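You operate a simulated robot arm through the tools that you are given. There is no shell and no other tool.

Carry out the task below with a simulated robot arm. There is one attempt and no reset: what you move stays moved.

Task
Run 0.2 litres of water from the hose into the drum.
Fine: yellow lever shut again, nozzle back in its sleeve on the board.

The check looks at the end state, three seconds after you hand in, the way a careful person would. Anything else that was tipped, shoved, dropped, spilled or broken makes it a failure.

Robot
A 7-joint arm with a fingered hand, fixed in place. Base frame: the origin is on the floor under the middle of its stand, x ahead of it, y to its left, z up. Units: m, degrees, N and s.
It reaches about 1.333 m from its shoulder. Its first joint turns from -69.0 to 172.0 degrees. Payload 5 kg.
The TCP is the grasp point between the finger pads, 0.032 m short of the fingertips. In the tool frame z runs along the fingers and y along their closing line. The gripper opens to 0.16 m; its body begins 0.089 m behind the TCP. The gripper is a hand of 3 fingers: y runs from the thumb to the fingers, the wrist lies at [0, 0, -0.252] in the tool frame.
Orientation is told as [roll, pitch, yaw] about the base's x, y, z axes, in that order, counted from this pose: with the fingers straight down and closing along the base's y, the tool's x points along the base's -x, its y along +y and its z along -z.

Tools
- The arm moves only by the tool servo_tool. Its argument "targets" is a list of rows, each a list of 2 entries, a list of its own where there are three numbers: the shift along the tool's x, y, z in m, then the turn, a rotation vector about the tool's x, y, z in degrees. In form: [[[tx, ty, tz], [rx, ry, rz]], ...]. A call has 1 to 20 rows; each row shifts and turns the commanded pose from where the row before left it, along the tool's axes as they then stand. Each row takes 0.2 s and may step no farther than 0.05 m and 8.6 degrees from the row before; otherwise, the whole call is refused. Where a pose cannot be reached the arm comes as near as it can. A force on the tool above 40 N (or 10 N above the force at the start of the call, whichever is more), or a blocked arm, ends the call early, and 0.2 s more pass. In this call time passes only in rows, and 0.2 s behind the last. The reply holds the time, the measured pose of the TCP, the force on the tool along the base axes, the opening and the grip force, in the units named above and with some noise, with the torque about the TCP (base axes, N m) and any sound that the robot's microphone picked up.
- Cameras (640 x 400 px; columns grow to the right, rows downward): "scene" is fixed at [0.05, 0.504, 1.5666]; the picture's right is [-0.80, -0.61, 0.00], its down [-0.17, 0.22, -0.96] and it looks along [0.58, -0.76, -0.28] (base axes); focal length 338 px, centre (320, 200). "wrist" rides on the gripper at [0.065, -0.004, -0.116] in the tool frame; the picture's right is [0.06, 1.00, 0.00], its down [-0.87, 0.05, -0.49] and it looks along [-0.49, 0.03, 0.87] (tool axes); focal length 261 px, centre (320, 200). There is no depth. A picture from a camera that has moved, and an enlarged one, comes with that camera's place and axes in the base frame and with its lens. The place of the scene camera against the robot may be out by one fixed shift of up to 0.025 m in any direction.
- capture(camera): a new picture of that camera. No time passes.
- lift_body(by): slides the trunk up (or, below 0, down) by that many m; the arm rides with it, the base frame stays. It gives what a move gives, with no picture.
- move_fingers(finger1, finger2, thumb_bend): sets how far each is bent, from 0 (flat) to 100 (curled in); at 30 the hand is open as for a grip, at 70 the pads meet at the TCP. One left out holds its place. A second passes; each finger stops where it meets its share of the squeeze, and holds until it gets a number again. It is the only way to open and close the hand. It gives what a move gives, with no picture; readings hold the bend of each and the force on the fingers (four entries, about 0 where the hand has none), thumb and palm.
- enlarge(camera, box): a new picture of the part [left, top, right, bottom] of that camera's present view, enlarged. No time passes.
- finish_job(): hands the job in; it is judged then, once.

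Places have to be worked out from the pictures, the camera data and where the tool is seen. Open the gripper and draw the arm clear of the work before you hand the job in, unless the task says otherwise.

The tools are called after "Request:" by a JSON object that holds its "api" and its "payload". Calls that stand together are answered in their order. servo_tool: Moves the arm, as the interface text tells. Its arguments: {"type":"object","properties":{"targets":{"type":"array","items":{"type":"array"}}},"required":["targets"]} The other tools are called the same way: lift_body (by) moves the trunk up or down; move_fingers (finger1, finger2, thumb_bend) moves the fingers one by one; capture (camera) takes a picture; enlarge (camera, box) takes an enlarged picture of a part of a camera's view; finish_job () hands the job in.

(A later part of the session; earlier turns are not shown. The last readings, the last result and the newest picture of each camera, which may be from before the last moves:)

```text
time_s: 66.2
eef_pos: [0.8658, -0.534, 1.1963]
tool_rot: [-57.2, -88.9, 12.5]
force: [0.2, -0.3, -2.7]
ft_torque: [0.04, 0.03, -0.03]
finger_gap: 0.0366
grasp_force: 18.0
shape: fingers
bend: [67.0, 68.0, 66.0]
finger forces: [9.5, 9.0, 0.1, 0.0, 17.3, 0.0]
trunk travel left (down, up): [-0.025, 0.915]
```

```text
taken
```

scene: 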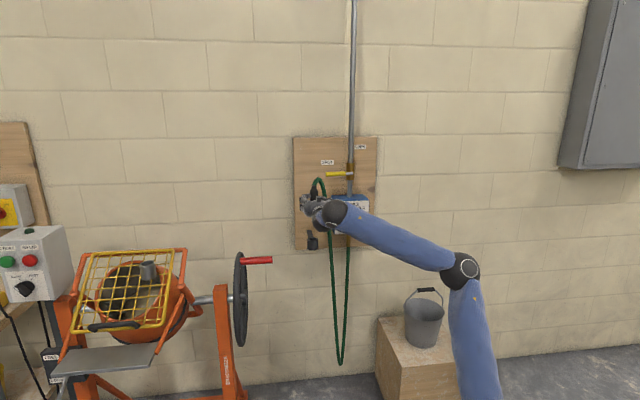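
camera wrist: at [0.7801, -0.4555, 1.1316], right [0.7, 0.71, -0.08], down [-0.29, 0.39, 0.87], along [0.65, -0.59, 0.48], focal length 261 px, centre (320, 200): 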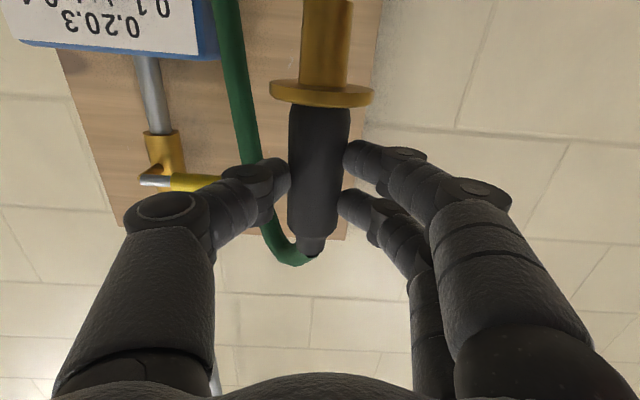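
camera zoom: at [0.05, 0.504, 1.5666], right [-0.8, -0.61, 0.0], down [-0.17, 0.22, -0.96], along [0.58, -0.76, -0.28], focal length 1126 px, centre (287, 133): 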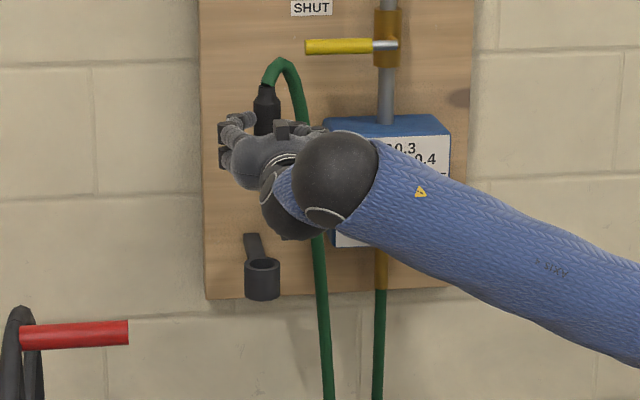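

The nozzle is out and the hose trails freely. I raise the trunk 0.1 m for clearance, then swing towards the drum while turning the hand to face +x.

Request:
{"api": "lift_body", "payload": {"by": 0.1}}

Request:
{"api": "servo_tool", "payload": {"targets": [[[0, 0.0408, -0.0182], [-3.2, 0, 0]], [[0, 0.0418, -0.0159], [-3.2, 0, 0]], [[0, 0.0426, -0.0135], [-3.2, 0, 0]], [[0, 0.0433, -0.0111], [-3.2, 0, 0]], [[0, 0.0438, -0.0086], [-3.2, 0, 0]], [[0, 0.0442, -0.0061], [-3.2, 0, 0]], [[0, 0.0445, -0.0037], [-3.2, 0, 0]]]}}

Request:
{"api": "capture", "payload": {"camera": "wrist"}}

Request:
{"api": "capture", "payload": {"camera": "scene"}}

```text
time_s: 67.6
eef_pos: [0.8663, -0.5343, 1.296]
tool_rot: [-56.7, -88.8, 11.9]
force: [0.2, 0.3, -2.9]
ft_torque: [0.06, 0.02, 0.0]
finger_gap: 0.0365
grasp_force: 18.1
shape: fingers
bend: [67.0, 68.0, 66.0]
finger forces: [9.6, 9.1, 0.0, 0.1, 17.2, 0.1]
trunk travel left (down, up): [-0.125, 0.815]
```

```text
time_s: 69.2
eef_pos: [0.9325, -0.3103, 1.2591]
tool_rot: [-34.0, -88.7, 10.8]
force: [-0.4, -0.7, -3.8]
ft_torque: [0.02, 0.01, -0.01]
finger_gap: 0.0362
grasp_force: 16.9
shape: fingers
bend: [68.0, 68.0, 66.0]
finger forces: [9.2, 8.6, 0.1, 0.1, 16.4, 0.0]
out of reach, approached as far as the arm can: row 4, 5, 6, 7
trunk travel left (down, up): [-0.125, 0.815]
```

```text
taken
camera wrist: at [0.8232, -0.2671, 1.1956], right [0.39, 0.92, -0.07], down [-0.41, 0.25, 0.88], along [0.82, -0.31, 0.48], focal length 261 px, centre (320, 200)
```

wrist: 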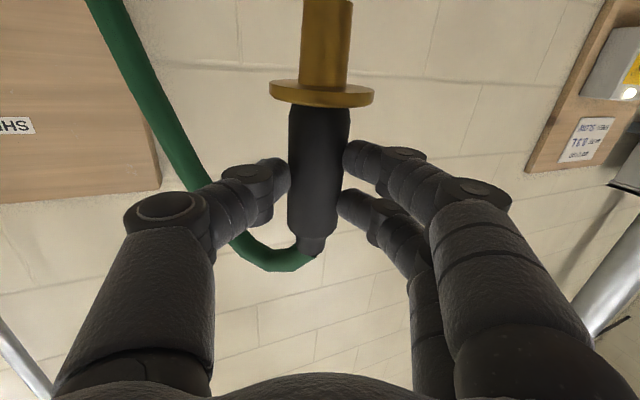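

```text
taken
```

scene: 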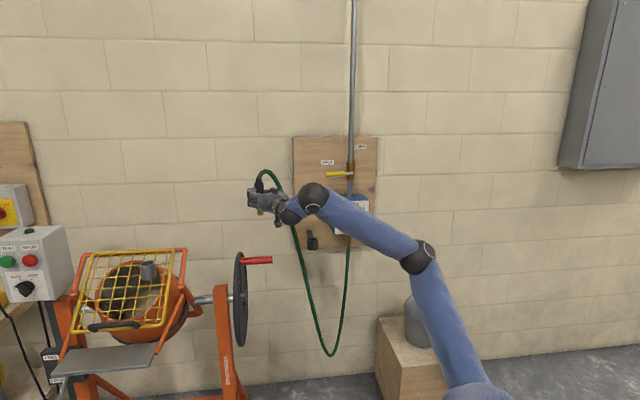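

The arm ran out of extension because the shoulder is too low. I raise the trunk by 0.28 m, then bring the hand back down relative to the body so it has reach to spare.

Request:
{"api": "lift_body", "payload": {"by": 0.28}}

Request:
{"api": "servo_tool", "payload": {"targets": [[[0.04, 0, 0], [0, 0, 0]], [[0.04, 0, 0], [0, 0, 0]], [[0.04, 0, 0], [0, 0, 0]], [[0.04, 0, 0], [0, 0, 0]], [[0.04, 0, 0], [0, 0, 0]]]}}

Request:
{"api": "capture", "payload": {"camera": "scene"}}

Request:
{"api": "capture", "payload": {"camera": "wrist"}}

```text
time_s: 72.0
eef_pos: [0.9317, -0.3103, 1.5408]
tool_rot: [-34.4, -88.8, 11.0]
force: [-0.6, -0.1, -2.2]
ft_torque: [0.0, 0.08, 0.02]
finger_gap: 0.0363
grasp_force: 17.4
shape: fingers
bend: [68.0, 68.0, 66.0]
finger forces: [9.2, 8.7, 0.0, 0.0, 16.5, 0.1]
trunk travel left (down, up): [-0.405, 0.535]
```

```text
time_s: 73.2
eef_pos: [0.9287, -0.3119, 1.338]
tool_rot: [-32.6, -88.9, 9.3]
force: [0.1, -1.0, -1.6]
ft_torque: [0.0, 0.04, -0.02]
finger_gap: 0.036
grasp_force: 16.5
shape: fingers
bend: [68.0, 68.0, 66.0]
finger forces: [9.0, 8.6, 0.0, 0.0, 16.0, 0.0]
trunk travel left (down, up): [-0.405, 0.535]
```

```text
taken
```

scene: 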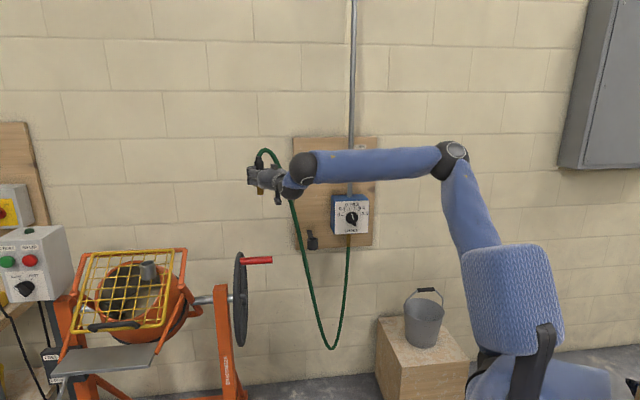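

```text
taken
camera wrist: at [0.82, -0.2693, 1.275], right [0.39, 0.92, -0.07], down [-0.41, 0.25, 0.88], along [0.82, -0.31, 0.48], focal length 261 px, centre (320, 200)
```

wrist: 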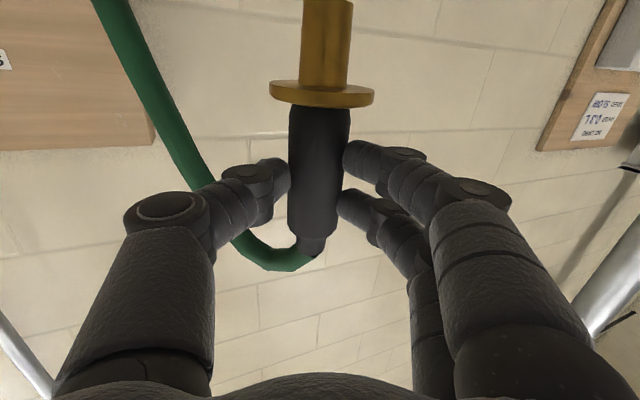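

The reach is comfortable now and the hose follows. I zoom in to see how long the spout below the collar is.

Request:
{"api": "enlarge", "payload": {"camera": "scene", "box": [235, 135, 325, 215]}}

```text
5.00 times, centred on (280, 175) of scene
camera zoom: at [0.05, 0.504, 1.5666], right [-0.8, -0.61, 0.0], down [-0.17, 0.22, -0.96], along [0.58, -0.76, -0.28], focal length 1688 px, centre (520, 325)
```

zoom: 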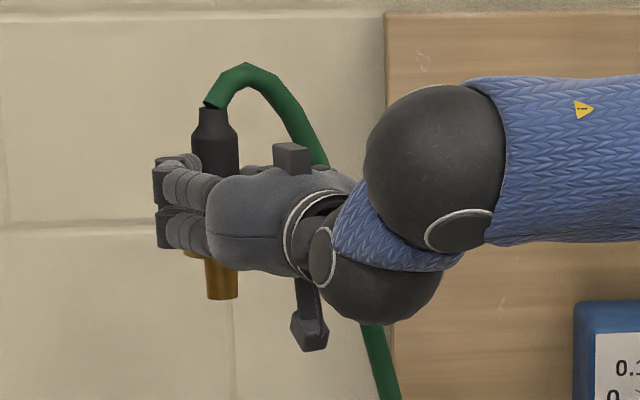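

The spout is about 4 cm long below the collar, so its tip is about 9 cm below the grasp point. I continue to above the guard pipe while turning the hand to face +x, staying high.

Request:
{"api": "servo_tool", "payload": {"targets": [[[0, 0.0441, 0.0006], [-2.6, 0, 0]], [[0, 0.0441, 0.0026], [-2.6, 0, 0]], [[0, 0.0439, 0.0046], [-2.6, 0, 0]], [[0, 0.0436, 0.0065], [-2.6, 0, 0]], [[0, 0.0433, 0.0085], [-2.6, 0, 0]], [[0, 0.0428, 0.0104], [-2.6, 0, 0]]]}}

Request:
{"api": "capture", "payload": {"camera": "scene"}}

Request:
{"api": "capture", "payload": {"camera": "wrist"}}

```text
time_s: 74.6
eef_pos: [1.0166, -0.1686, 1.3391]
tool_rot: [-19.7, -88.8, 11.4]
force: [-1.2, -1.4, -1.7]
ft_torque: [0.02, 0.09, 0.05]
finger_gap: 0.0354
grasp_force: 16.3
shape: fingers
bend: [68.0, 68.0, 66.0]
finger forces: [8.8, 8.3, 0.0, 0.1, 15.8, 0.0]
out of reach, approached as far as the arm can: row 3, 4, 5, 6
trunk travel left (down, up): [-0.405, 0.535]
```

```text
taken
```

scene: 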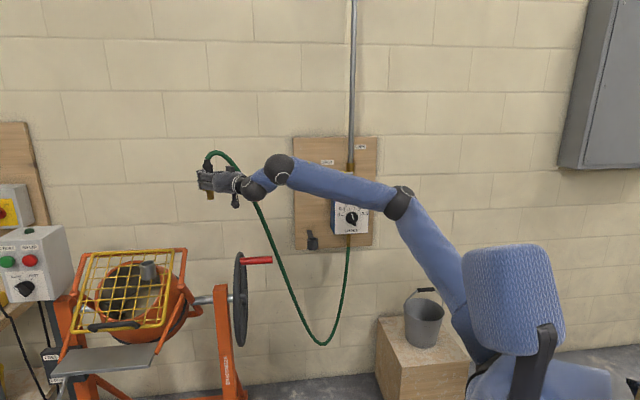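

```text
taken
camera wrist: at [0.9017, -0.1554, 1.2755], right [0.14, 0.99, -0.07], down [-0.46, 0.13, 0.88], along [0.88, -0.09, 0.47], focal length 261 px, centre (320, 200)
```

wrist: 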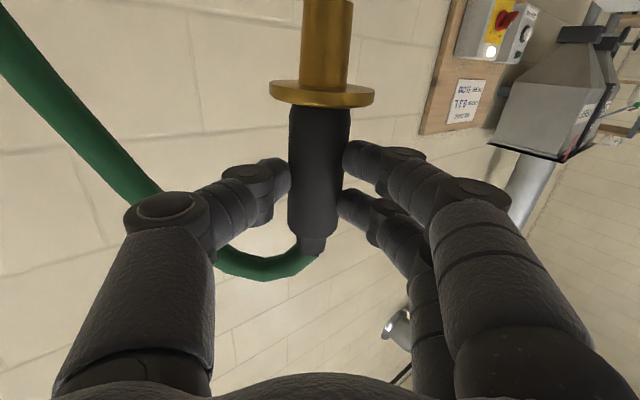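

The wrist has reached its sideways limit, since the forearm points further left than the hand. I turn the hand to about +25° yaw in place, which should free the reach.

Request:
{"api": "servo_tool", "payload": {"targets": [[[0, 0, 0], [-6, 0, 0]], [[0, 0, 0], [-6, 0, 0]], [[0, 0, 0], [-6, 0, 0]], [[0, 0, 0], [-6, 0, 0]], [[0, 0, 0], [-6, 0, 0]]]}}

Request:
{"api": "capture", "payload": {"camera": "scene"}}

Request:
{"api": "capture", "payload": {"camera": "wrist"}}

```text
time_s: 75.8
eef_pos: [1.017, -0.1659, 1.3368]
tool_rot: [12.3, -88.9, 10.2]
force: [-0.4, 0.8, -1.6]
ft_torque: [-0.06, 0.06, 0.01]
finger_gap: 0.0355
grasp_force: 15.7
shape: fingers
bend: [68.0, 68.0, 66.0]
finger forces: [8.4, 8.0, 0.0, 0.1, 15.3, 0.0]
trunk travel left (down, up): [-0.405, 0.535]
```

```text
taken
```

scene: 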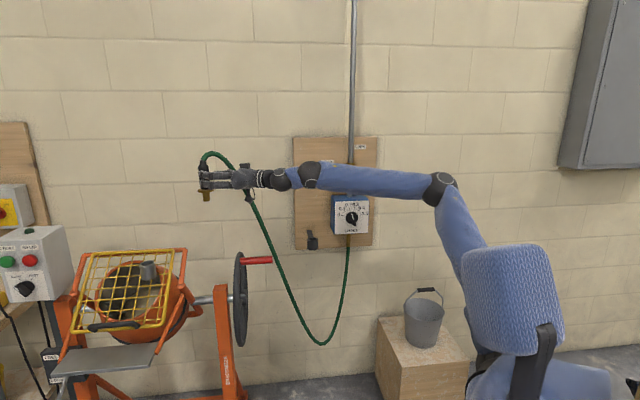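

```text
taken
camera wrist: at [0.911, -0.2147, 1.2747], right [-0.38, 0.92, -0.06], down [-0.46, -0.14, 0.88], along [0.8, 0.36, 0.47], focal length 261 px, centre (320, 200)
```

wrist: 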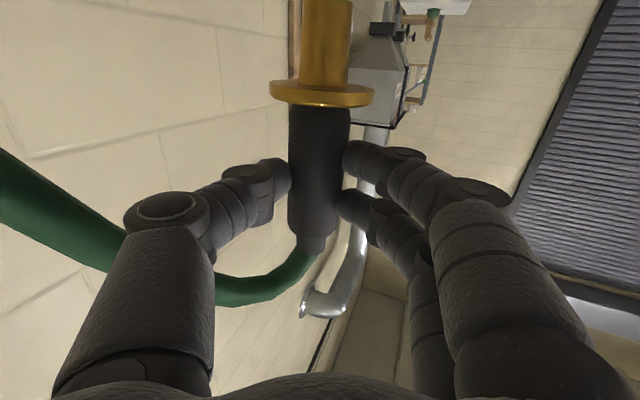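

The hand is now at about 22° yaw. I move over to the point above the guard pipe, staying high.

Request:
{"api": "servo_tool", "payload": {"targets": [[[0, 0.0325, 0.0297], [0, 0, 0]], [[0, 0.0325, 0.0297], [0, 0, 0]], [[0, 0.0325, 0.0297], [0, 0, 0]], [[0, 0.0325, 0.0297], [0, 0, 0]], [[0, 0.0325, 0.0297], [0, 0, 0]]]}}

Request:
{"api": "capture", "payload": {"camera": "scene"}}

Request:
{"api": "capture", "payload": {"camera": "wrist"}}

```text
time_s: 77.0
eef_pos: [1.0612, -0.0351, 1.3411]
tool_rot: [9.4, -89.0, 13.1]
force: [-1.7, 1.2, -1.0]
ft_torque: [-0.06, 0.17, -0.09]
finger_gap: 0.0351
grasp_force: 15.9
shape: fingers
bend: [69.0, 69.0, 66.0]
finger forces: [8.8, 7.9, 0.1, 0.0, 15.3, 0.0]
out of reach, approached as far as the arm can: row 4, 5
trunk travel left (down, up): [-0.405, 0.535]
```

```text
taken
```

scene: 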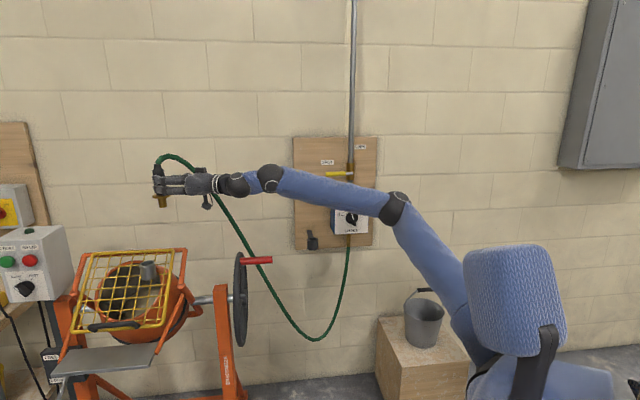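

```text
taken
camera wrist: at [0.9561, -0.0814, 1.2764], right [-0.38, 0.92, -0.06], down [-0.46, -0.13, 0.88], along [0.8, 0.36, 0.48], focal length 261 px, centre (320, 200)
```

wrist: 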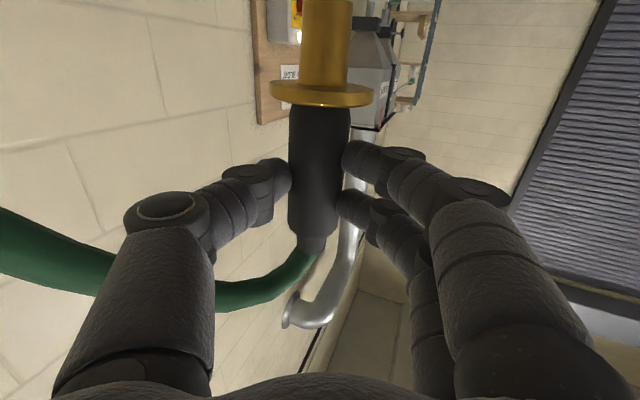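

The arm is extended because the hand is still high. I raise the trunk 0.14 m and lower the hand by the same amount and a little more, which brings the target within reach.

Request:
{"api": "lift_body", "payload": {"by": 0.14}}

Request:
{"api": "servo_tool", "payload": {"targets": [[[0.045, 0, 0], [0, 0, 0]], [[0.045, 0, 0], [0, 0, 0]], [[0.045, 0, 0], [0, 0, 0]], [[0.045, 0, 0], [0, 0, 0]], [[0.03, 0, 0], [0, 0, 0]]]}}

Request:
{"api": "capture", "payload": {"camera": "scene"}}

```text
time_s: 78.7
eef_pos: [1.0656, -0.0337, 1.476]
tool_rot: [11.2, -88.7, 11.2]
force: [0.5, 0.2, -2.2]
ft_torque: [0.02, 0.05, 0.03]
finger_gap: 0.0352
grasp_force: 16.0
shape: fingers
bend: [69.0, 69.0, 66.0]
finger forces: [8.6, 7.7, 0.1, 0.0, 15.4, 0.0]
trunk travel left (down, up): [-0.545, 0.395]
```

```text
time_s: 79.9
eef_pos: [1.0619, -0.0352, 1.2666]
tool_rot: [12.6, -88.8, 9.8]
force: [-1.0, -0.8, -1.3]
ft_torque: [-0.06, 0.06, -0.02]
finger_gap: 0.0349
grasp_force: 15.3
shape: fingers
bend: [69.0, 69.0, 66.0]
finger forces: [8.2, 7.7, 0.0, 0.0, 14.7, 0.0]
trunk travel left (down, up): [-0.545, 0.395]
```

```text
taken
```

scene: 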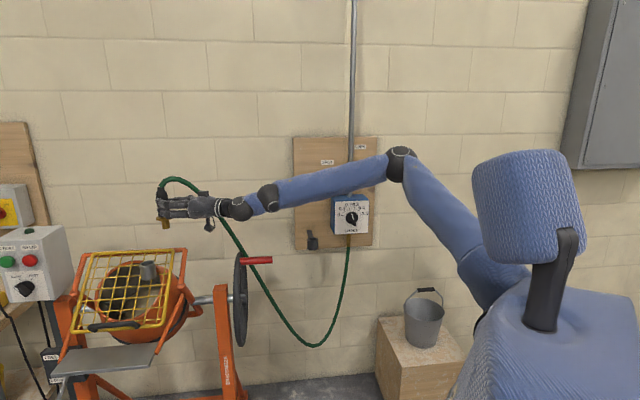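

Now I make the final lateral move over the pipe and zoom in to compare the spout and pipe in the same picture.

Request:
{"api": "servo_tool", "payload": {"targets": [[[0, 0.0294, 0.0284], [0, 0, 0]], [[0, 0.0294, 0.0284], [0, 0, 0]]]}}

Request:
{"api": "enlarge", "payload": {"camera": "scene", "box": [90, 170, 230, 300]}}

Request:
{"api": "enlarge", "payload": {"camera": "scene", "box": [125, 180, 185, 290]}}

Request:
{"api": "capture", "payload": {"camera": "wrist"}}

```text
time_s: 80.5
eef_pos: [1.063, -0.0038, 1.2707]
tool_rot: [9.5, -88.9, 12.9]
force: [0.5, 0.4, -1.9]
ft_torque: [-0.04, 0.06, 0.02]
finger_gap: 0.0349
grasp_force: 15.2
shape: fingers
bend: [69.0, 69.0, 66.0]
finger forces: [8.3, 7.6, 0.1, 0.0, 14.7, 0.1]
out of reach, approached as far as the arm can: row 1, 2
trunk travel left (down, up): [-0.545, 0.395]
```

```text
3.08 times, centred on (160, 235) of scene
camera zoom: at [0.05, 0.504, 1.5666], right [-0.8, -0.61, 0.0], down [-0.17, 0.22, -0.96], along [0.58, -0.76, -0.28], focal length 1039 px, centre (812, 92)
```

zoom: 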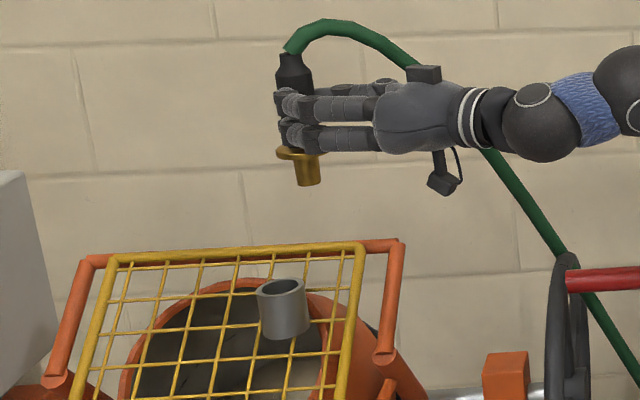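

```text
3.64 times, centred on (155, 235) of scene
camera zoom: at [0.05, 0.504, 1.5666], right [-0.8, -0.61, 0.0], down [-0.17, 0.22, -0.96], along [0.58, -0.76, -0.28], focal length 1228 px, centre (920, 73)
```

zoom: 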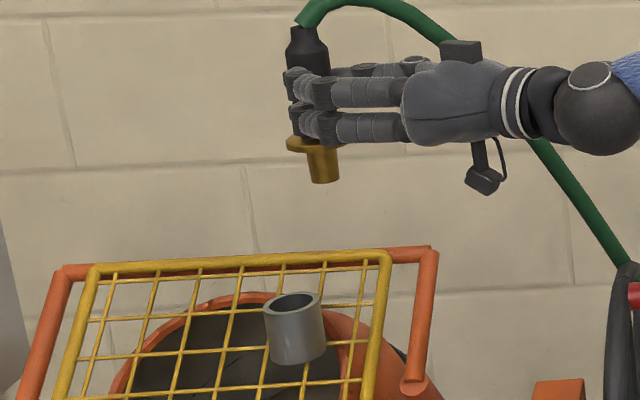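

```text
taken
camera wrist: at [0.9576, -0.0507, 1.2075], right [-0.38, 0.92, -0.06], down [-0.46, -0.13, 0.88], along [0.8, 0.36, 0.47], focal length 261 px, centre (320, 200)
```

wrist: 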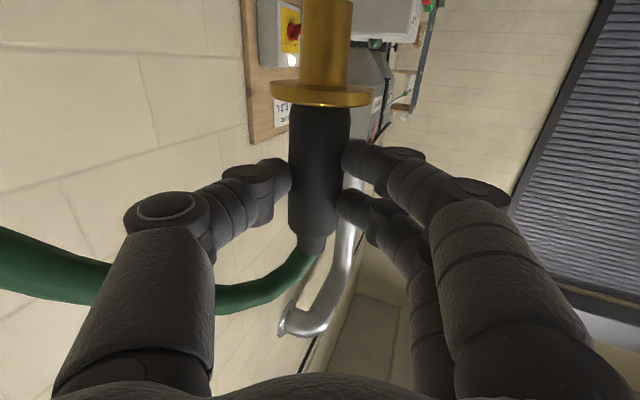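

Now the limit is the wrist pitch, because the forearm slopes down. I raise the hand 0.1 m and then drop the trunk 0.14 m, so the forearm comes level and the height stays safe.

Request:
{"api": "servo_tool", "payload": {"targets": [[[-0.035, 0, 0], [0, 0, 0]], [[-0.035, 0, 0], [0, 0, 0]], [[-0.03, 0, 0], [0, 0, 0]]]}}

Request:
{"api": "lift_body", "payload": {"by": -0.13}}

Request:
{"api": "servo_tool", "payload": {"targets": [[[0, 0.02, 0.025], [0, 0, 0]], [[0, 0.02, 0.025], [0, 0, 0]]]}}

Request:
{"api": "capture", "payload": {"camera": "scene"}}

```text
time_s: 81.3
eef_pos: [1.0641, -0.004, 1.3694]
tool_rot: [12.1, -88.9, 10.5]
force: [-0.3, -0.5, -2.1]
ft_torque: [-0.01, 0.08, 0.01]
finger_gap: 0.035
grasp_force: 15.4
shape: fingers
bend: [69.0, 69.0, 66.0]
finger forces: [8.1, 7.4, 0.0, 0.0, 14.6, 0.1]
trunk travel left (down, up): [-0.545, 0.395]
```

```text
time_s: 82.8
eef_pos: [1.0646, -0.0039, 1.2398]
tool_rot: [11.7, -88.9, 10.9]
force: [-0.4, -0.1, -2.6]
ft_torque: [0.01, 0.12, -0.04]
finger_gap: 0.0347
grasp_force: 14.9
shape: fingers
bend: [69.0, 69.0, 66.0]
finger forces: [8.2, 7.5, 0.0, 0.1, 14.6, 0.0]
trunk travel left (down, up): [-0.415, 0.525]
```

```text
time_s: 83.5
eef_pos: [1.0658, -0.003, 1.2385]
tool_rot: [11.9, -88.9, 10.6]
force: [0.9, 0.4, -2.4]
ft_torque: [-0.03, 0.03, 0.0]
finger_gap: 0.035
grasp_force: 15.0
shape: fingers
bend: [69.0, 69.0, 66.0]
finger forces: [8.1, 7.5, 0.1, 0.0, 14.6, 0.1]
out of reach, approached as far as the arm can: row 1, 2
trunk travel left (down, up): [-0.415, 0.525]
```

```text
taken
```

scene: 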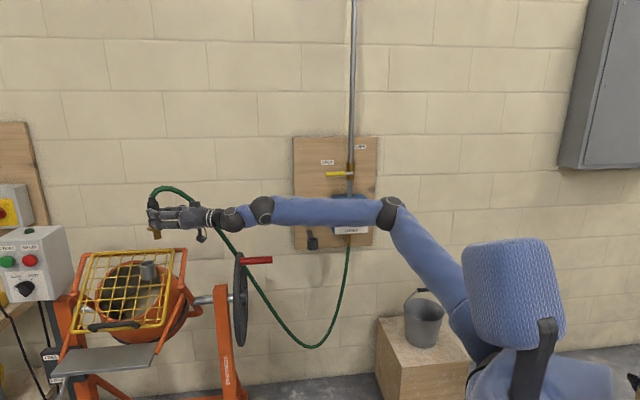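

The target is still 4–5 cm away and the arm appears to be at a wrist singularity, with the hand in line with the forearm. I probe single directions, starting with a small straight-forward move.

Request:
{"api": "servo_tool", "payload": {"targets": [[[0, 0, 0.02], [0, 0, 0]]]}}

Request:
{"api": "servo_tool", "payload": {"targets": [[[0, 0.02, 0], [0, 0, 0]]]}}

Request:
{"api": "servo_tool", "payload": {"targets": [[[0, 0, 0], [-6, 0, 0]]]}}

```text
time_s: 83.8
eef_pos: [1.0691, -0.0078, 1.2361]
tool_rot: [10.8, -88.8, 11.7]
force: [-0.2, 0.2, -2.7]
ft_torque: [-0.05, 0.04, -0.05]
finger_gap: 0.0351
grasp_force: 14.6
shape: fingers
bend: [69.0, 69.0, 66.0]
finger forces: [8.1, 7.6, 0.0, 0.0, 14.5, 0.0]
out of reach, approached as far as the arm can: row 1
trunk travel left (down, up): [-0.415, 0.525]
```

```text
time_s: 84.2
eef_pos: [1.0557, 0.003, 1.2368]
tool_rot: [8.2, -88.9, 14.3]
force: [-1.0, 0.5, -1.3]
ft_torque: [-0.02, 0.08, -0.03]
finger_gap: 0.0349
grasp_force: 15.4
shape: fingers
bend: [69.0, 69.0, 66.0]
finger forces: [8.2, 7.6, 0.0, 0.1, 14.5, 0.0]
out of reach, approached as far as the arm can: row 1
trunk travel left (down, up): [-0.415, 0.525]
```

```text
time_s: 84.7
eef_pos: [1.0555, 0.0032, 1.2374]
tool_rot: [17.1, -88.9, 11.4]
force: [-0.7, 0.6, -2.0]
ft_torque: [-0.01, 0.07, -0.03]
finger_gap: 0.0349
grasp_force: 15.0
shape: fingers
bend: [69.0, 69.0, 66.0]
finger forces: [8.0, 7.4, 0.1, 0.0, 14.6, 0.0]
trunk travel left (down, up): [-0.415, 0.525]
```

Forward and sideways moves slide along a limit, but the extra yaw was accepted. I turn 12° more and test again towards the target.

Request:
{"api": "servo_tool", "payload": {"targets": [[[0, 0, 0], [-6, 0, 0]], [[0, 0, 0], [-6, 0, 0]]]}}

Request:
{"api": "servo_tool", "payload": {"targets": [[[0, 0, 0.02], [0, 0, 0]]]}}

Request:
{"api": "servo_tool", "payload": {"targets": [[[0, 0.02, 0], [0, 0, 0]]]}}

Request:
{"api": "capture", "payload": {"camera": "scene"}}

```text
time_s: 85.2
eef_pos: [1.0567, 0.0016, 1.2357]
tool_rot: [30.8, -88.9, 9.7]
force: [-0.3, 0.2, -1.8]
ft_torque: [-0.05, 0.04, 0.03]
finger_gap: 0.0343
grasp_force: 15.2
shape: fingers
bend: [69.0, 69.0, 66.0]
finger forces: [7.9, 7.4, 0.0, 0.0, 14.5, 0.0]
trunk travel left (down, up): [-0.415, 0.525]
```

```text
time_s: 85.7
eef_pos: [1.0741, 0.013, 1.2334]
tool_rot: [32.6, -88.7, 7.9]
force: [0.9, -0.2, -1.6]
ft_torque: [-0.05, 0.03, 0.04]
finger_gap: 0.0347
grasp_force: 15.0
shape: fingers
bend: [69.0, 69.0, 66.0]
finger forces: [7.7, 7.3, 0.0, 0.0, 14.4, 0.0]
trunk travel left (down, up): [-0.415, 0.525]
```

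```text
time_s: 86.0
eef_pos: [1.0591, 0.0301, 1.2359]
tool_rot: [30.4, -88.9, 10.1]
force: [0.5, 0.5, -3.3]
ft_torque: [-0.08, 0.05, 0.06]
finger_gap: 0.0348
grasp_force: 15.1
shape: fingers
bend: [69.0, 69.0, 66.0]
finger forces: [7.9, 7.2, 0.0, 0.0, 14.5, 0.0]
trunk travel left (down, up): [-0.415, 0.525]
```

```text
taken
```

scene: 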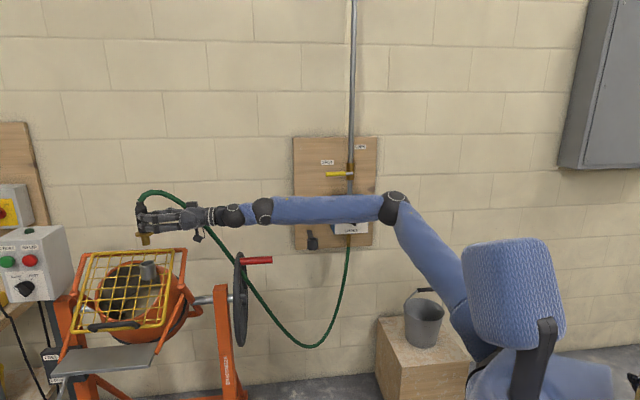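

At about 40° yaw the arm moves freely again. I place the nozzle over the pipe with a small correction (forward 3 cm, right 2 cm).

Request:
{"api": "servo_tool", "payload": {"targets": [[[0, -0.011, 0.016], [0, 0, 0]], [[0, -0.01, 0.015], [0, 0, 0]]]}}

Request:
{"api": "enlarge", "payload": {"camera": "scene", "box": [90, 180, 230, 300]}}

Request:
{"api": "enlarge", "payload": {"camera": "scene", "box": [125, 200, 185, 290]}}

Request:
{"api": "capture", "payload": {"camera": "wrist"}}

```text
time_s: 86.7
eef_pos: [1.0811, 0.02, 1.2352]
tool_rot: [30.2, -89.0, 10.4]
force: [0.7, 0.4, -2.9]
ft_torque: [-0.03, 0.03, -0.01]
finger_gap: 0.0345
grasp_force: 15.0
shape: fingers
bend: [69.0, 69.0, 66.0]
finger forces: [7.8, 7.1, 0.0, 0.0, 14.4, 0.0]
out of reach, approached as far as the arm can: row 1, 2
trunk travel left (down, up): [-0.415, 0.525]
```

```text
3.33 times, centred on (160, 240) of scene
camera zoom: at [0.05, 0.504, 1.5666], right [-0.8, -0.61, 0.0], down [-0.17, 0.22, -0.96], along [0.58, -0.76, -0.28], focal length 1126 px, centre (853, 67)
```

zoom: 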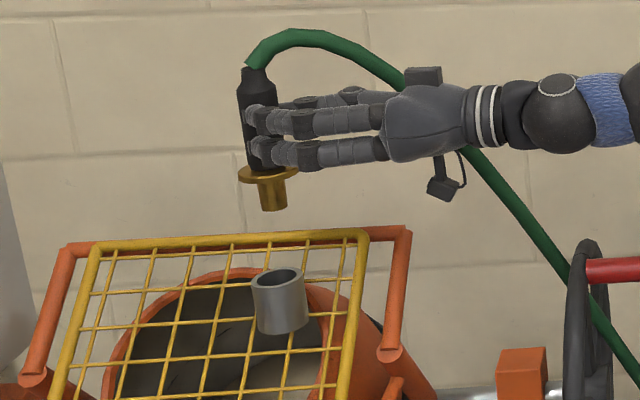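

```text
4.44 times, centred on (155, 245) of scene
camera zoom: at [0.05, 0.504, 1.5666], right [-0.8, -0.61, 0.0], down [-0.17, 0.22, -0.96], along [0.58, -0.76, -0.28], focal length 1501 px, centre (1053, 0)
```

zoom: 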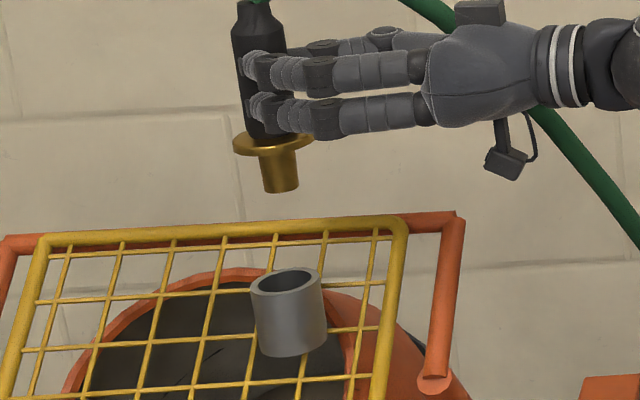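

```text
taken
camera wrist: at [0.995, -0.0581, 1.17], right [-0.65, 0.76, -0.05], down [-0.39, -0.28, 0.88], along [0.65, 0.59, 0.48], focal length 261 px, centre (320, 200)
```

wrist: 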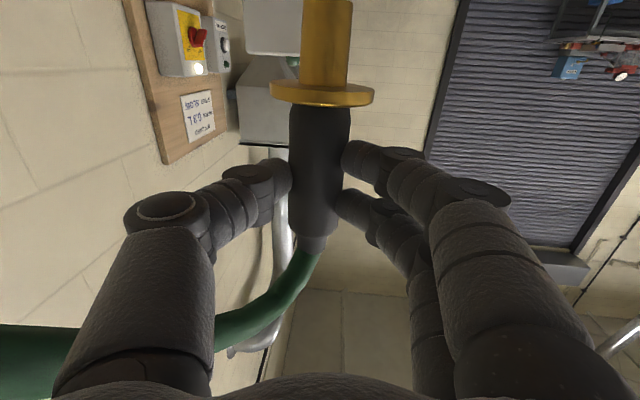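

The nozzle hangs vertical, just short of the pipe. I zoom closely on the spout and the pipe opening to measure their relative position accurately.

Request:
{"api": "enlarge", "payload": {"camera": "scene", "box": [132, 225, 168, 250]}}

Request:
{"api": "enlarge", "payload": {"camera": "scene", "box": [132, 255, 168, 285]}}

```text
16.00 times, centred on (150, 238) of scene
camera zoom: at [0.05, 0.504, 1.5666], right [-0.8, -0.61, 0.0], down [-0.17, 0.22, -0.96], along [0.58, -0.76, -0.28], focal length 5402 px, centre (3040, -400)
```

zoom: 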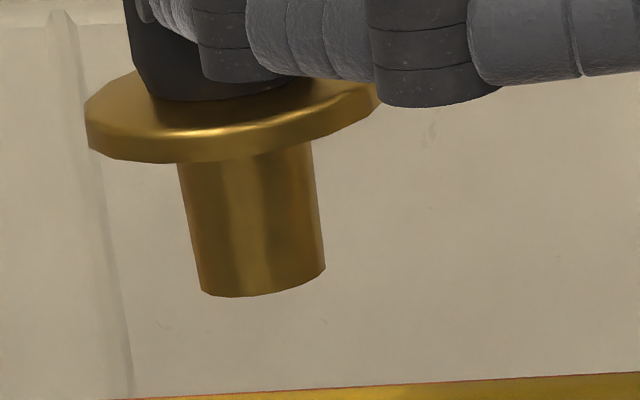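

```text
13.33 times, centred on (150, 270) of scene
camera zoom: at [0.05, 0.504, 1.5666], right [-0.8, -0.61, 0.0], down [-0.17, 0.22, -0.96], along [0.58, -0.76, -0.28], focal length 4502 px, centre (2587, -733)
```

zoom: 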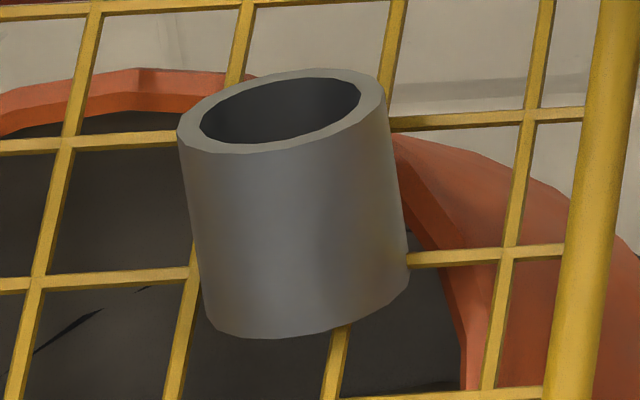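

By the zoomed measurements the pipe's centre is only about 9 mm to the left of the spout (and 2 mm nearer). I shift by that amount and then come down with the trunk until just above the rim.

Request:
{"api": "servo_tool", "payload": {"targets": [[[0, 0.008, 0.004], [0, 0, 0]]]}}

Request:
{"api": "lift_body", "payload": {"by": -0.055}}

Request:
{"api": "enlarge", "payload": {"camera": "scene", "box": [125, 230, 175, 285]}}

Request:
{"api": "capture", "payload": {"camera": "wrist"}}

```text
time_s: 87.0
eef_pos: [1.0748, 0.0252, 1.2336]
tool_rot: [29.4, -89.0, 11.2]
force: [0.3, 0.1, -2.4]
ft_torque: [-0.03, 0.08, -0.02]
finger_gap: 0.0346
grasp_force: 15.3
shape: fingers
bend: [69.0, 69.0, 66.0]
finger forces: [7.8, 7.3, 0.0, 0.1, 14.4, 0.0]
out of reach, approached as far as the arm can: row 1
trunk travel left (down, up): [-0.415, 0.525]
```

```text
time_s: 88.0
eef_pos: [1.0743, 0.026, 1.1792]
tool_rot: [29.6, -89.0, 11.1]
force: [-1.0, 0.3, -1.3]
ft_torque: [-0.04, 0.04, 0.04]
finger_gap: 0.0349
grasp_force: 14.9
shape: fingers
bend: [69.0, 69.0, 66.0]
finger forces: [7.8, 7.3, 0.1, 0.1, 14.3, 0.0]
trunk travel left (down, up): [-0.36, 0.58]
```

```text
7.27 times, centred on (150, 258) of scene
camera zoom: at [0.05, 0.504, 1.5666], right [-0.8, -0.61, 0.0], down [-0.17, 0.22, -0.96], along [0.58, -0.76, -0.28], focal length 2456 px, centre (1556, -218)
```

zoom: 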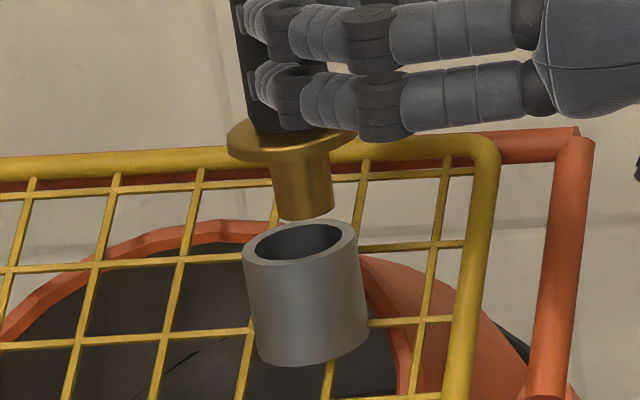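

```text
taken
camera wrist: at [0.9889, -0.0528, 1.115], right [-0.65, 0.76, -0.05], down [-0.39, -0.28, 0.88], along [0.65, 0.59, 0.48], focal length 261 px, centre (320, 200)
```

wrist: 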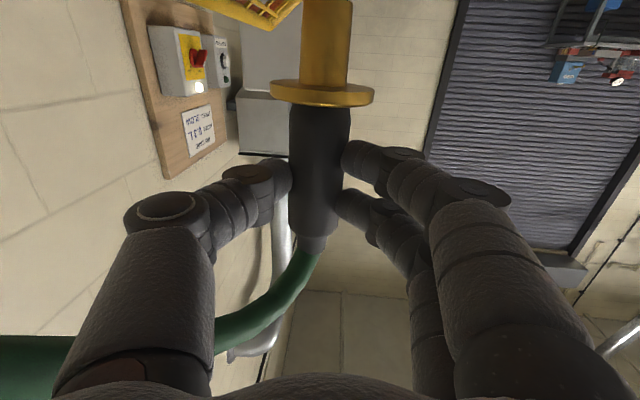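

The zoom shows the spout about 5 mm to the right of the pipe's centre. I turn the hand a few more degrees to gain reach and then make that last correction.

Request:
{"api": "servo_tool", "payload": {"targets": [[[0, 0, 0], [-4, 0, 0]], [[0, 0, 0], [-4, 0, 0]]]}}

Request:
{"api": "servo_tool", "payload": {"targets": [[[0, -0.0045, 0.0045], [0, 0, 0]]]}}

Request:
{"api": "enlarge", "payload": {"camera": "scene", "box": [125, 230, 175, 285]}}

Request:
{"api": "capture", "payload": {"camera": "wrist"}}

```text
time_s: 88.6
eef_pos: [1.0764, 0.0254, 1.1778]
tool_rot: [38.4, -88.8, 10.1]
force: [0.3, -0.1, -1.7]
ft_torque: [-0.08, 0.06, -0.01]
finger_gap: 0.0346
grasp_force: 14.8
shape: fingers
bend: [69.0, 69.0, 66.0]
finger forces: [7.7, 7.2, 0.1, 0.1, 14.3, 0.0]
trunk travel left (down, up): [-0.36, 0.58]
```

```text
time_s: 89.0
eef_pos: [1.0774, 0.0213, 1.1777]
tool_rot: [38.1, -88.8, 10.5]
force: [-0.3, 0.4, -2.0]
ft_torque: [-0.08, 0.05, -0.01]
finger_gap: 0.0346
grasp_force: 14.4
shape: fingers
bend: [69.0, 69.0, 66.0]
finger forces: [7.7, 7.2, 0.0, 0.1, 14.3, 0.0]
out of reach, approached as far as the arm can: row 1
trunk travel left (down, up): [-0.36, 0.58]
```

```text
7.27 times, centred on (150, 258) of scene
camera zoom: at [0.05, 0.504, 1.5666], right [-0.8, -0.61, 0.0], down [-0.17, 0.22, -0.96], along [0.58, -0.76, -0.28], focal length 2456 px, centre (1556, -218)
```

zoom: 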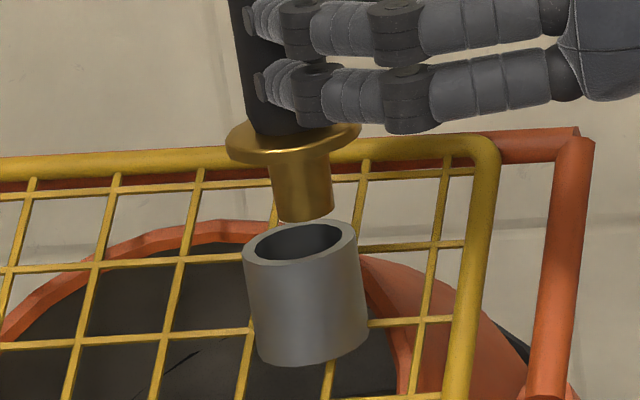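

```text
taken
camera wrist: at [1.004, -0.0671, 1.1139], right [-0.75, 0.66, -0.05], down [-0.35, -0.33, 0.88], along [0.56, 0.67, 0.48], focal length 261 px, centre (320, 200)
```

wrist: 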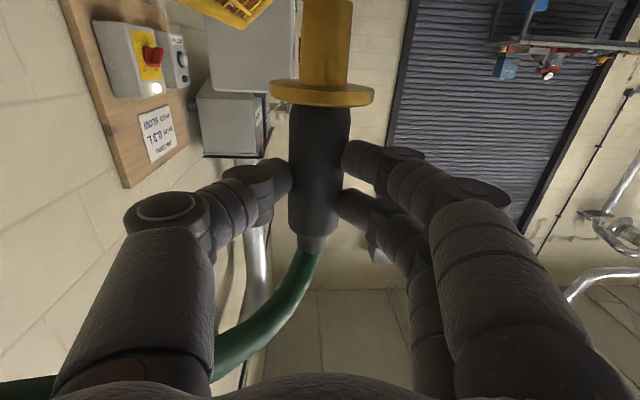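

Now forward reach is the limit. I raise the trunk 8 cm and lower the hand equally, which shortens the arm's reach to the same spot, and then move 6 mm forward.

Request:
{"api": "lift_body", "payload": {"by": 0.08}}

Request:
{"api": "servo_tool", "payload": {"targets": [[[0.025, 0, 0], [0, 0, 0]], [[0.025, 0, 0], [0, 0, 0]], [[0.028, 0, 0], [0, 0, 0]], [[0, 0.0005, 0.006], [0, 0, 0]]]}}

Request:
{"api": "enlarge", "payload": {"camera": "scene", "box": [125, 230, 175, 285]}}

```text
time_s: 90.2
eef_pos: [1.0789, 0.0215, 1.2573]
tool_rot: [38.1, -88.9, 10.4]
force: [-0.5, -1.0, -2.2]
ft_torque: [0.03, 0.03, 0.01]
finger_gap: 0.0347
grasp_force: 14.1
shape: fingers
bend: [69.0, 69.0, 66.0]
finger forces: [7.8, 7.2, 0.0, 0.1, 14.3, 0.0]
trunk travel left (down, up): [-0.44, 0.5]
```

```text
time_s: 91.2
eef_pos: [1.0749, 0.0217, 1.1808]
tool_rot: [37.3, -88.8, 11.2]
force: [-0.3, -0.2, -1.4]
ft_torque: [-0.02, 0.03, -0.01]
finger_gap: 0.0344
grasp_force: 14.7
shape: fingers
bend: [69.0, 69.0, 66.0]
finger forces: [7.5, 7.2, 0.1, 0.0, 14.3, 0.1]
out of reach, approached as far as the arm can: row 4
trunk travel left (down, up): [-0.44, 0.5]
```

```text
7.27 times, centred on (150, 258) of scene
camera zoom: at [0.05, 0.504, 1.5666], right [-0.8, -0.61, 0.0], down [-0.17, 0.22, -0.96], along [0.58, -0.76, -0.28], focal length 2456 px, centre (1556, -218)
```

zoom: 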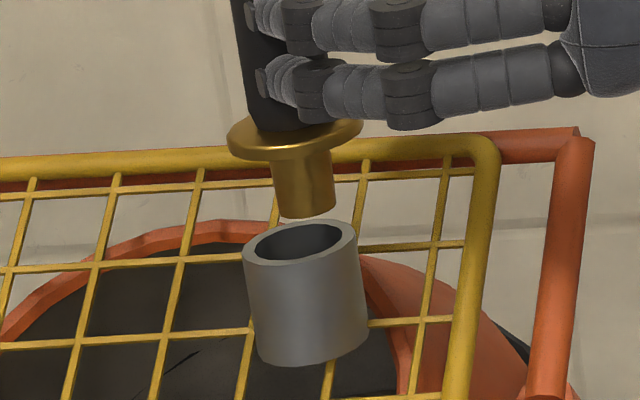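

Forward motion is still limited, by about 6 mm. Tipping the hand up about 4° would move the spout tip forward by that much, within the pipe's clearance, so I try that.

Request:
{"api": "servo_tool", "payload": {"targets": [[[0, 0, 0], [0, -4, 0]]]}}

Request:
{"api": "enlarge", "payload": {"camera": "scene", "box": [125, 230, 175, 285]}}

Request:
{"api": "capture", "payload": {"camera": "scene"}}

```text
time_s: 91.6
eef_pos: [1.072, 0.0188, 1.1812]
tool_rot: [167.2, -86.8, -118.7]
force: [0.4, -0.1, -2.3]
ft_torque: [-0.07, 0.08, 0.0]
finger_gap: 0.0348
grasp_force: 14.8
shape: fingers
bend: [69.0, 69.0, 66.0]
finger forces: [7.7, 7.1, 0.1, 0.0, 14.3, 0.1]
out of reach, approached as far as the arm can: row 1
trunk travel left (down, up): [-0.44, 0.5]
```

```text
7.27 times, centred on (150, 258) of scene
camera zoom: at [0.05, 0.504, 1.5666], right [-0.8, -0.61, 0.0], down [-0.17, 0.22, -0.96], along [0.58, -0.76, -0.28], focal length 2456 px, centre (1556, -218)
```

zoom: 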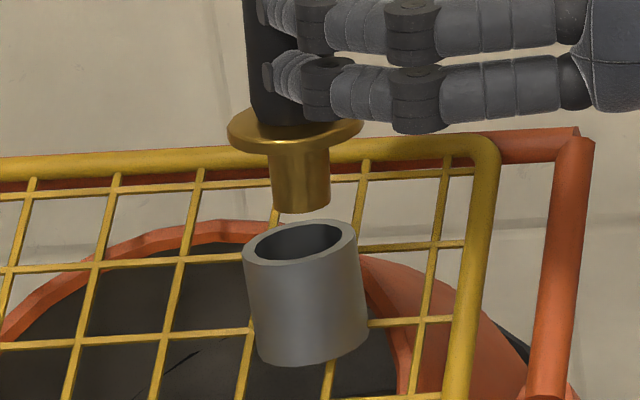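

```text
taken
```

scene: 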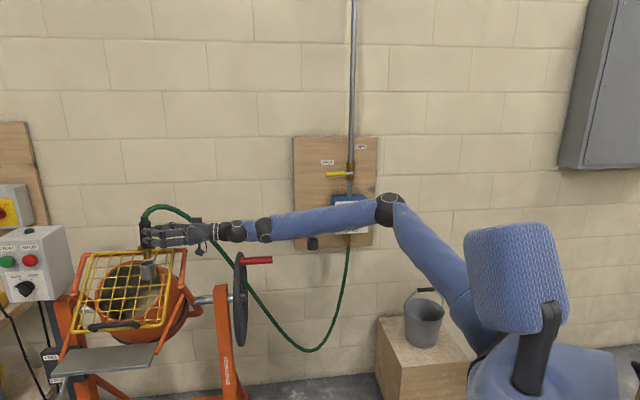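

The tilt took effect. I zoom further to measure the remaining offset of the spout tip against the pipe.

Request:
{"api": "enlarge", "payload": {"camera": "scene", "box": [130, 246, 166, 272]}}

```text
15.38 times, centred on (148, 259) of scene
camera zoom: at [0.05, 0.504, 1.5666], right [-0.8, -0.61, 0.0], down [-0.17, 0.22, -0.96], along [0.58, -0.76, -0.28], focal length 5195 px, centre (2966, -708)
```

zoom: 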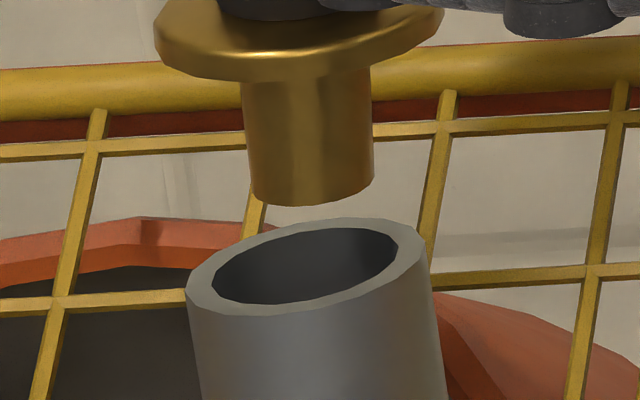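

The spout is about 4 mm off to the right and roughly level in depth, against a clearance of about 7 mm. I tip 2° more and shift 2 mm along y to centre it better.

Request:
{"api": "servo_tool", "payload": {"targets": [[[0, 0.002, 0.003], [0, -2.5, 0]]]}}

Request:
{"api": "enlarge", "payload": {"camera": "scene", "box": [130, 246, 166, 272]}}

```text
time_s: 92.0
eef_pos: [1.0674, 0.0193, 1.182]
tool_rot: [172.7, -84.4, -124.3]
force: [-0.2, -1.2, -2.6]
ft_torque: [-0.08, 0.03, 0.0]
finger_gap: 0.0347
grasp_force: 14.2
shape: fingers
bend: [69.0, 69.0, 66.0]
finger forces: [7.8, 7.1, 0.0, 0.0, 14.3, 0.0]
out of reach, approached as far as the arm can: row 1
trunk travel left (down, up): [-0.44, 0.5]
```

```text
15.38 times, centred on (148, 259) of scene
camera zoom: at [0.05, 0.504, 1.5666], right [-0.8, -0.61, 0.0], down [-0.17, 0.22, -0.96], along [0.58, -0.76, -0.28], focal length 5195 px, centre (2966, -708)
```

zoom: 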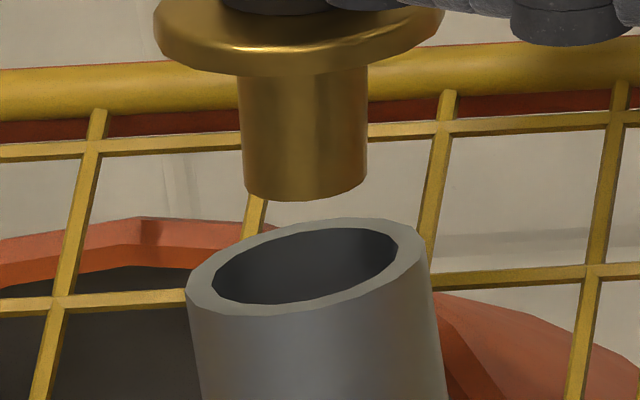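

The spout tip is now within about 3 mm of the pipe's axis. I lower the trunk 3 cm, which should take the tip about 1 cm into the pipe, and check force and picture.

Request:
{"api": "lift_body", "payload": {"by": -0.018}}

Request:
{"api": "lift_body", "payload": {"by": -0.01}}

Request:
{"api": "enlarge", "payload": {"camera": "scene", "box": [130, 246, 166, 272]}}

```text
time_s: 92.6
eef_pos: [1.0682, 0.0205, 1.1654]
tool_rot: [173.3, -84.4, -124.7]
force: [-0.8, 0.3, -2.0]
ft_torque: [-0.04, 0.05, 0.02]
finger_gap: 0.0347
grasp_force: 14.6
shape: fingers
bend: [69.0, 69.0, 66.0]
finger forces: [7.7, 7.2, 0.1, 0.0, 14.3, 0.0]
trunk travel left (down, up): [-0.422, 0.518]
```

```text
time_s: 93.2
eef_pos: [1.0673, 0.0188, 1.1573]
tool_rot: [173.7, -84.2, -125.2]
force: [0.7, -0.4, 8.4]
ft_torque: [0.1, -0.19, -0.03]
finger_gap: 0.0345
grasp_force: 14.4
shape: fingers
bend: [69.0, 69.0, 66.0]
finger forces: [7.3, 7.3, 0.1, 0.1, 14.1, 0.0]
trunk travel left (down, up): [-0.412, 0.528]
```

```text
15.38 times, centred on (148, 259) of scene
camera zoom: at [0.05, 0.504, 1.5666], right [-0.8, -0.61, 0.0], down [-0.17, 0.22, -0.96], along [0.58, -0.76, -0.28], focal length 5195 px, centre (2966, -708)
```

zoom: 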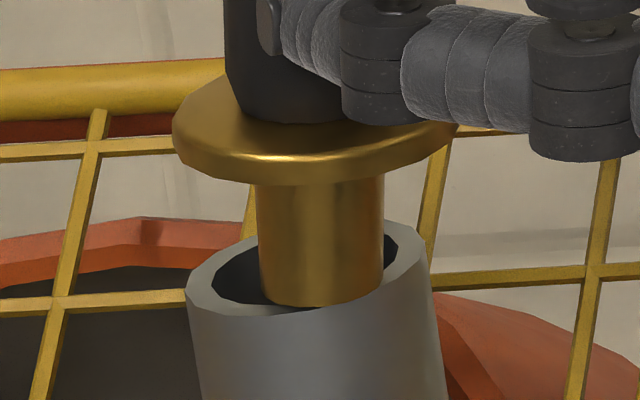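

The tip touched the near rim (8 N), so the pipe lies about 8 mm farther from the camera than I judged. I lift 2 cm, shift about 9 mm along -y, reduce the tilt a little and look again.

Request:
{"api": "lift_body", "payload": {"by": 0.022}}

Request:
{"api": "servo_tool", "payload": {"targets": [[[0, -0.009, 0.003], [0, 2, 0]]]}}

Request:
{"api": "enlarge", "payload": {"camera": "scene", "box": [130, 246, 166, 272]}}

```text
time_s: 93.9
eef_pos: [1.0677, 0.0188, 1.1749]
tool_rot: [172.2, -84.6, -123.8]
force: [0.4, -0.6, -2.1]
ft_torque: [-0.01, 0.02, 0.03]
finger_gap: 0.0348
grasp_force: 14.5
shape: fingers
bend: [69.0, 69.0, 66.0]
finger forces: [7.7, 7.1, 0.1, 0.0, 14.4, 0.0]
trunk travel left (down, up): [-0.434, 0.506]
```

```text
time_s: 94.3
eef_pos: [1.0758, 0.0143, 1.1768]
tool_rot: [168.4, -86.4, -119.8]
force: [-0.1, -0.2, -2.6]
ft_torque: [-0.02, 0.06, 0.0]
finger_gap: 0.0347
grasp_force: 14.7
shape: fingers
bend: [69.0, 69.0, 66.0]
finger forces: [7.8, 7.1, 0.0, 0.0, 14.4, 0.0]
trunk travel left (down, up): [-0.434, 0.506]
```

```text
15.38 times, centred on (148, 259) of scene
camera zoom: at [0.05, 0.504, 1.5666], right [-0.8, -0.61, 0.0], down [-0.17, 0.22, -0.96], along [0.58, -0.76, -0.28], focal length 5195 px, centre (2966, -708)
```

zoom: 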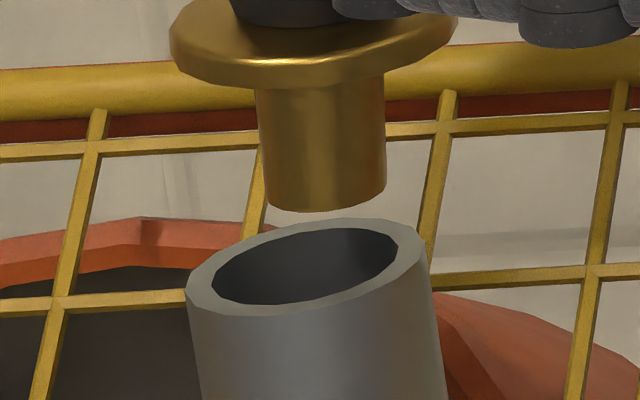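

Depth now agrees, and the remaining error is about 7 mm to the left, which is straight forward for the hand. That last move was within reach, so I push forward 6 mm.

Request:
{"api": "servo_tool", "payload": {"targets": [[[0, -0.001, 0.006], [0, 0, 0]]]}}

Request:
{"api": "enlarge", "payload": {"camera": "scene", "box": [130, 246, 166, 272]}}

```text
time_s: 94.7
eef_pos: [1.0755, 0.0148, 1.1784]
tool_rot: [168.7, -86.5, -120.3]
force: [-0.3, 0.6, -1.9]
ft_torque: [-0.06, 0.04, -0.02]
finger_gap: 0.0345
grasp_force: 14.5
shape: fingers
bend: [69.0, 69.0, 66.0]
finger forces: [7.8, 7.1, 0.1, 0.1, 14.4, 0.0]
out of reach, approached as far as the arm can: row 1
trunk travel left (down, up): [-0.434, 0.506]
```

```text
15.38 times, centred on (148, 259) of scene
camera zoom: at [0.05, 0.504, 1.5666], right [-0.8, -0.61, 0.0], down [-0.17, 0.22, -0.96], along [0.58, -0.76, -0.28], focal length 5195 px, centre (2966, -708)
```

zoom: 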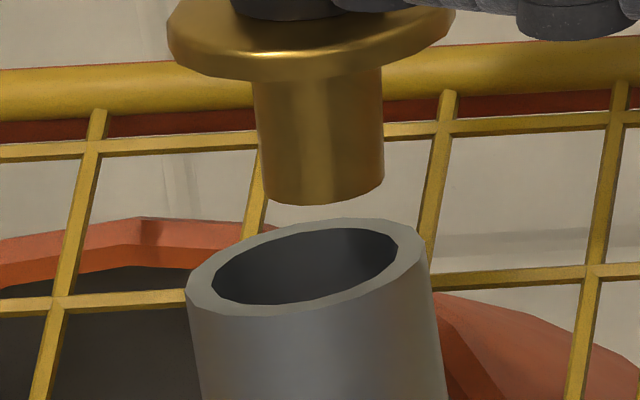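

It's a hard limit, and I suspect the forearm roll. I test whether a small hand roll of -4° frees the forward motion, since the clearance tolerates a few degrees of tilt.

Request:
{"api": "servo_tool", "payload": {"targets": [[[0, 0, 0], [0, 0, -4]]]}}

Request:
{"api": "servo_tool", "payload": {"targets": [[[0, 0, 0.006], [0, 0, 0]]]}}

Request:
{"api": "enlarge", "payload": {"camera": "scene", "box": [130, 246, 166, 272]}}

```text
time_s: 95.1
eef_pos: [1.0752, 0.0159, 1.1797]
tool_rot: [-136.9, -85.1, -174.6]
force: [-0.7, -0.9, -1.7]
ft_torque: [-0.05, 0.06, -0.02]
finger_gap: 0.0346
grasp_force: 14.6
shape: fingers
bend: [69.0, 69.0, 66.0]
finger forces: [7.7, 7.1, 0.0, 0.0, 14.3, 0.0]
trunk travel left (down, up): [-0.434, 0.506]
```

```text
time_s: 95.5
eef_pos: [1.0755, 0.0153, 1.1791]
tool_rot: [-137.1, -85.2, -174.6]
force: [0.3, 0.0, -2.9]
ft_torque: [-0.04, 0.07, 0.0]
finger_gap: 0.0346
grasp_force: 14.5
shape: fingers
bend: [69.0, 69.0, 66.0]
finger forces: [7.8, 7.1, 0.0, 0.0, 14.3, 0.0]
out of reach, approached as far as the arm can: row 1
trunk travel left (down, up): [-0.434, 0.506]
```

```text
15.38 times, centred on (148, 259) of scene
camera zoom: at [0.05, 0.504, 1.5666], right [-0.8, -0.61, 0.0], down [-0.17, 0.22, -0.96], along [0.58, -0.76, -0.28], focal length 5195 px, centre (2966, -708)
```

zoom: 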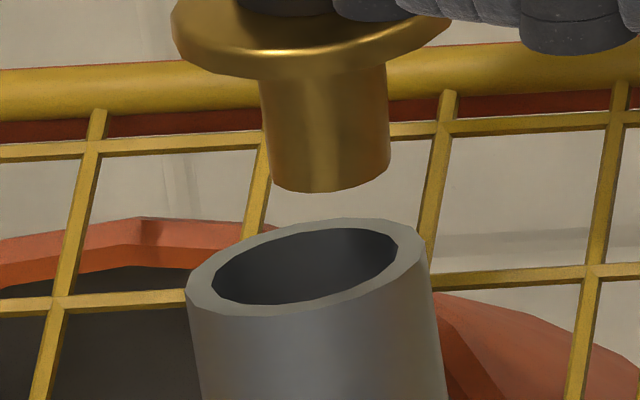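

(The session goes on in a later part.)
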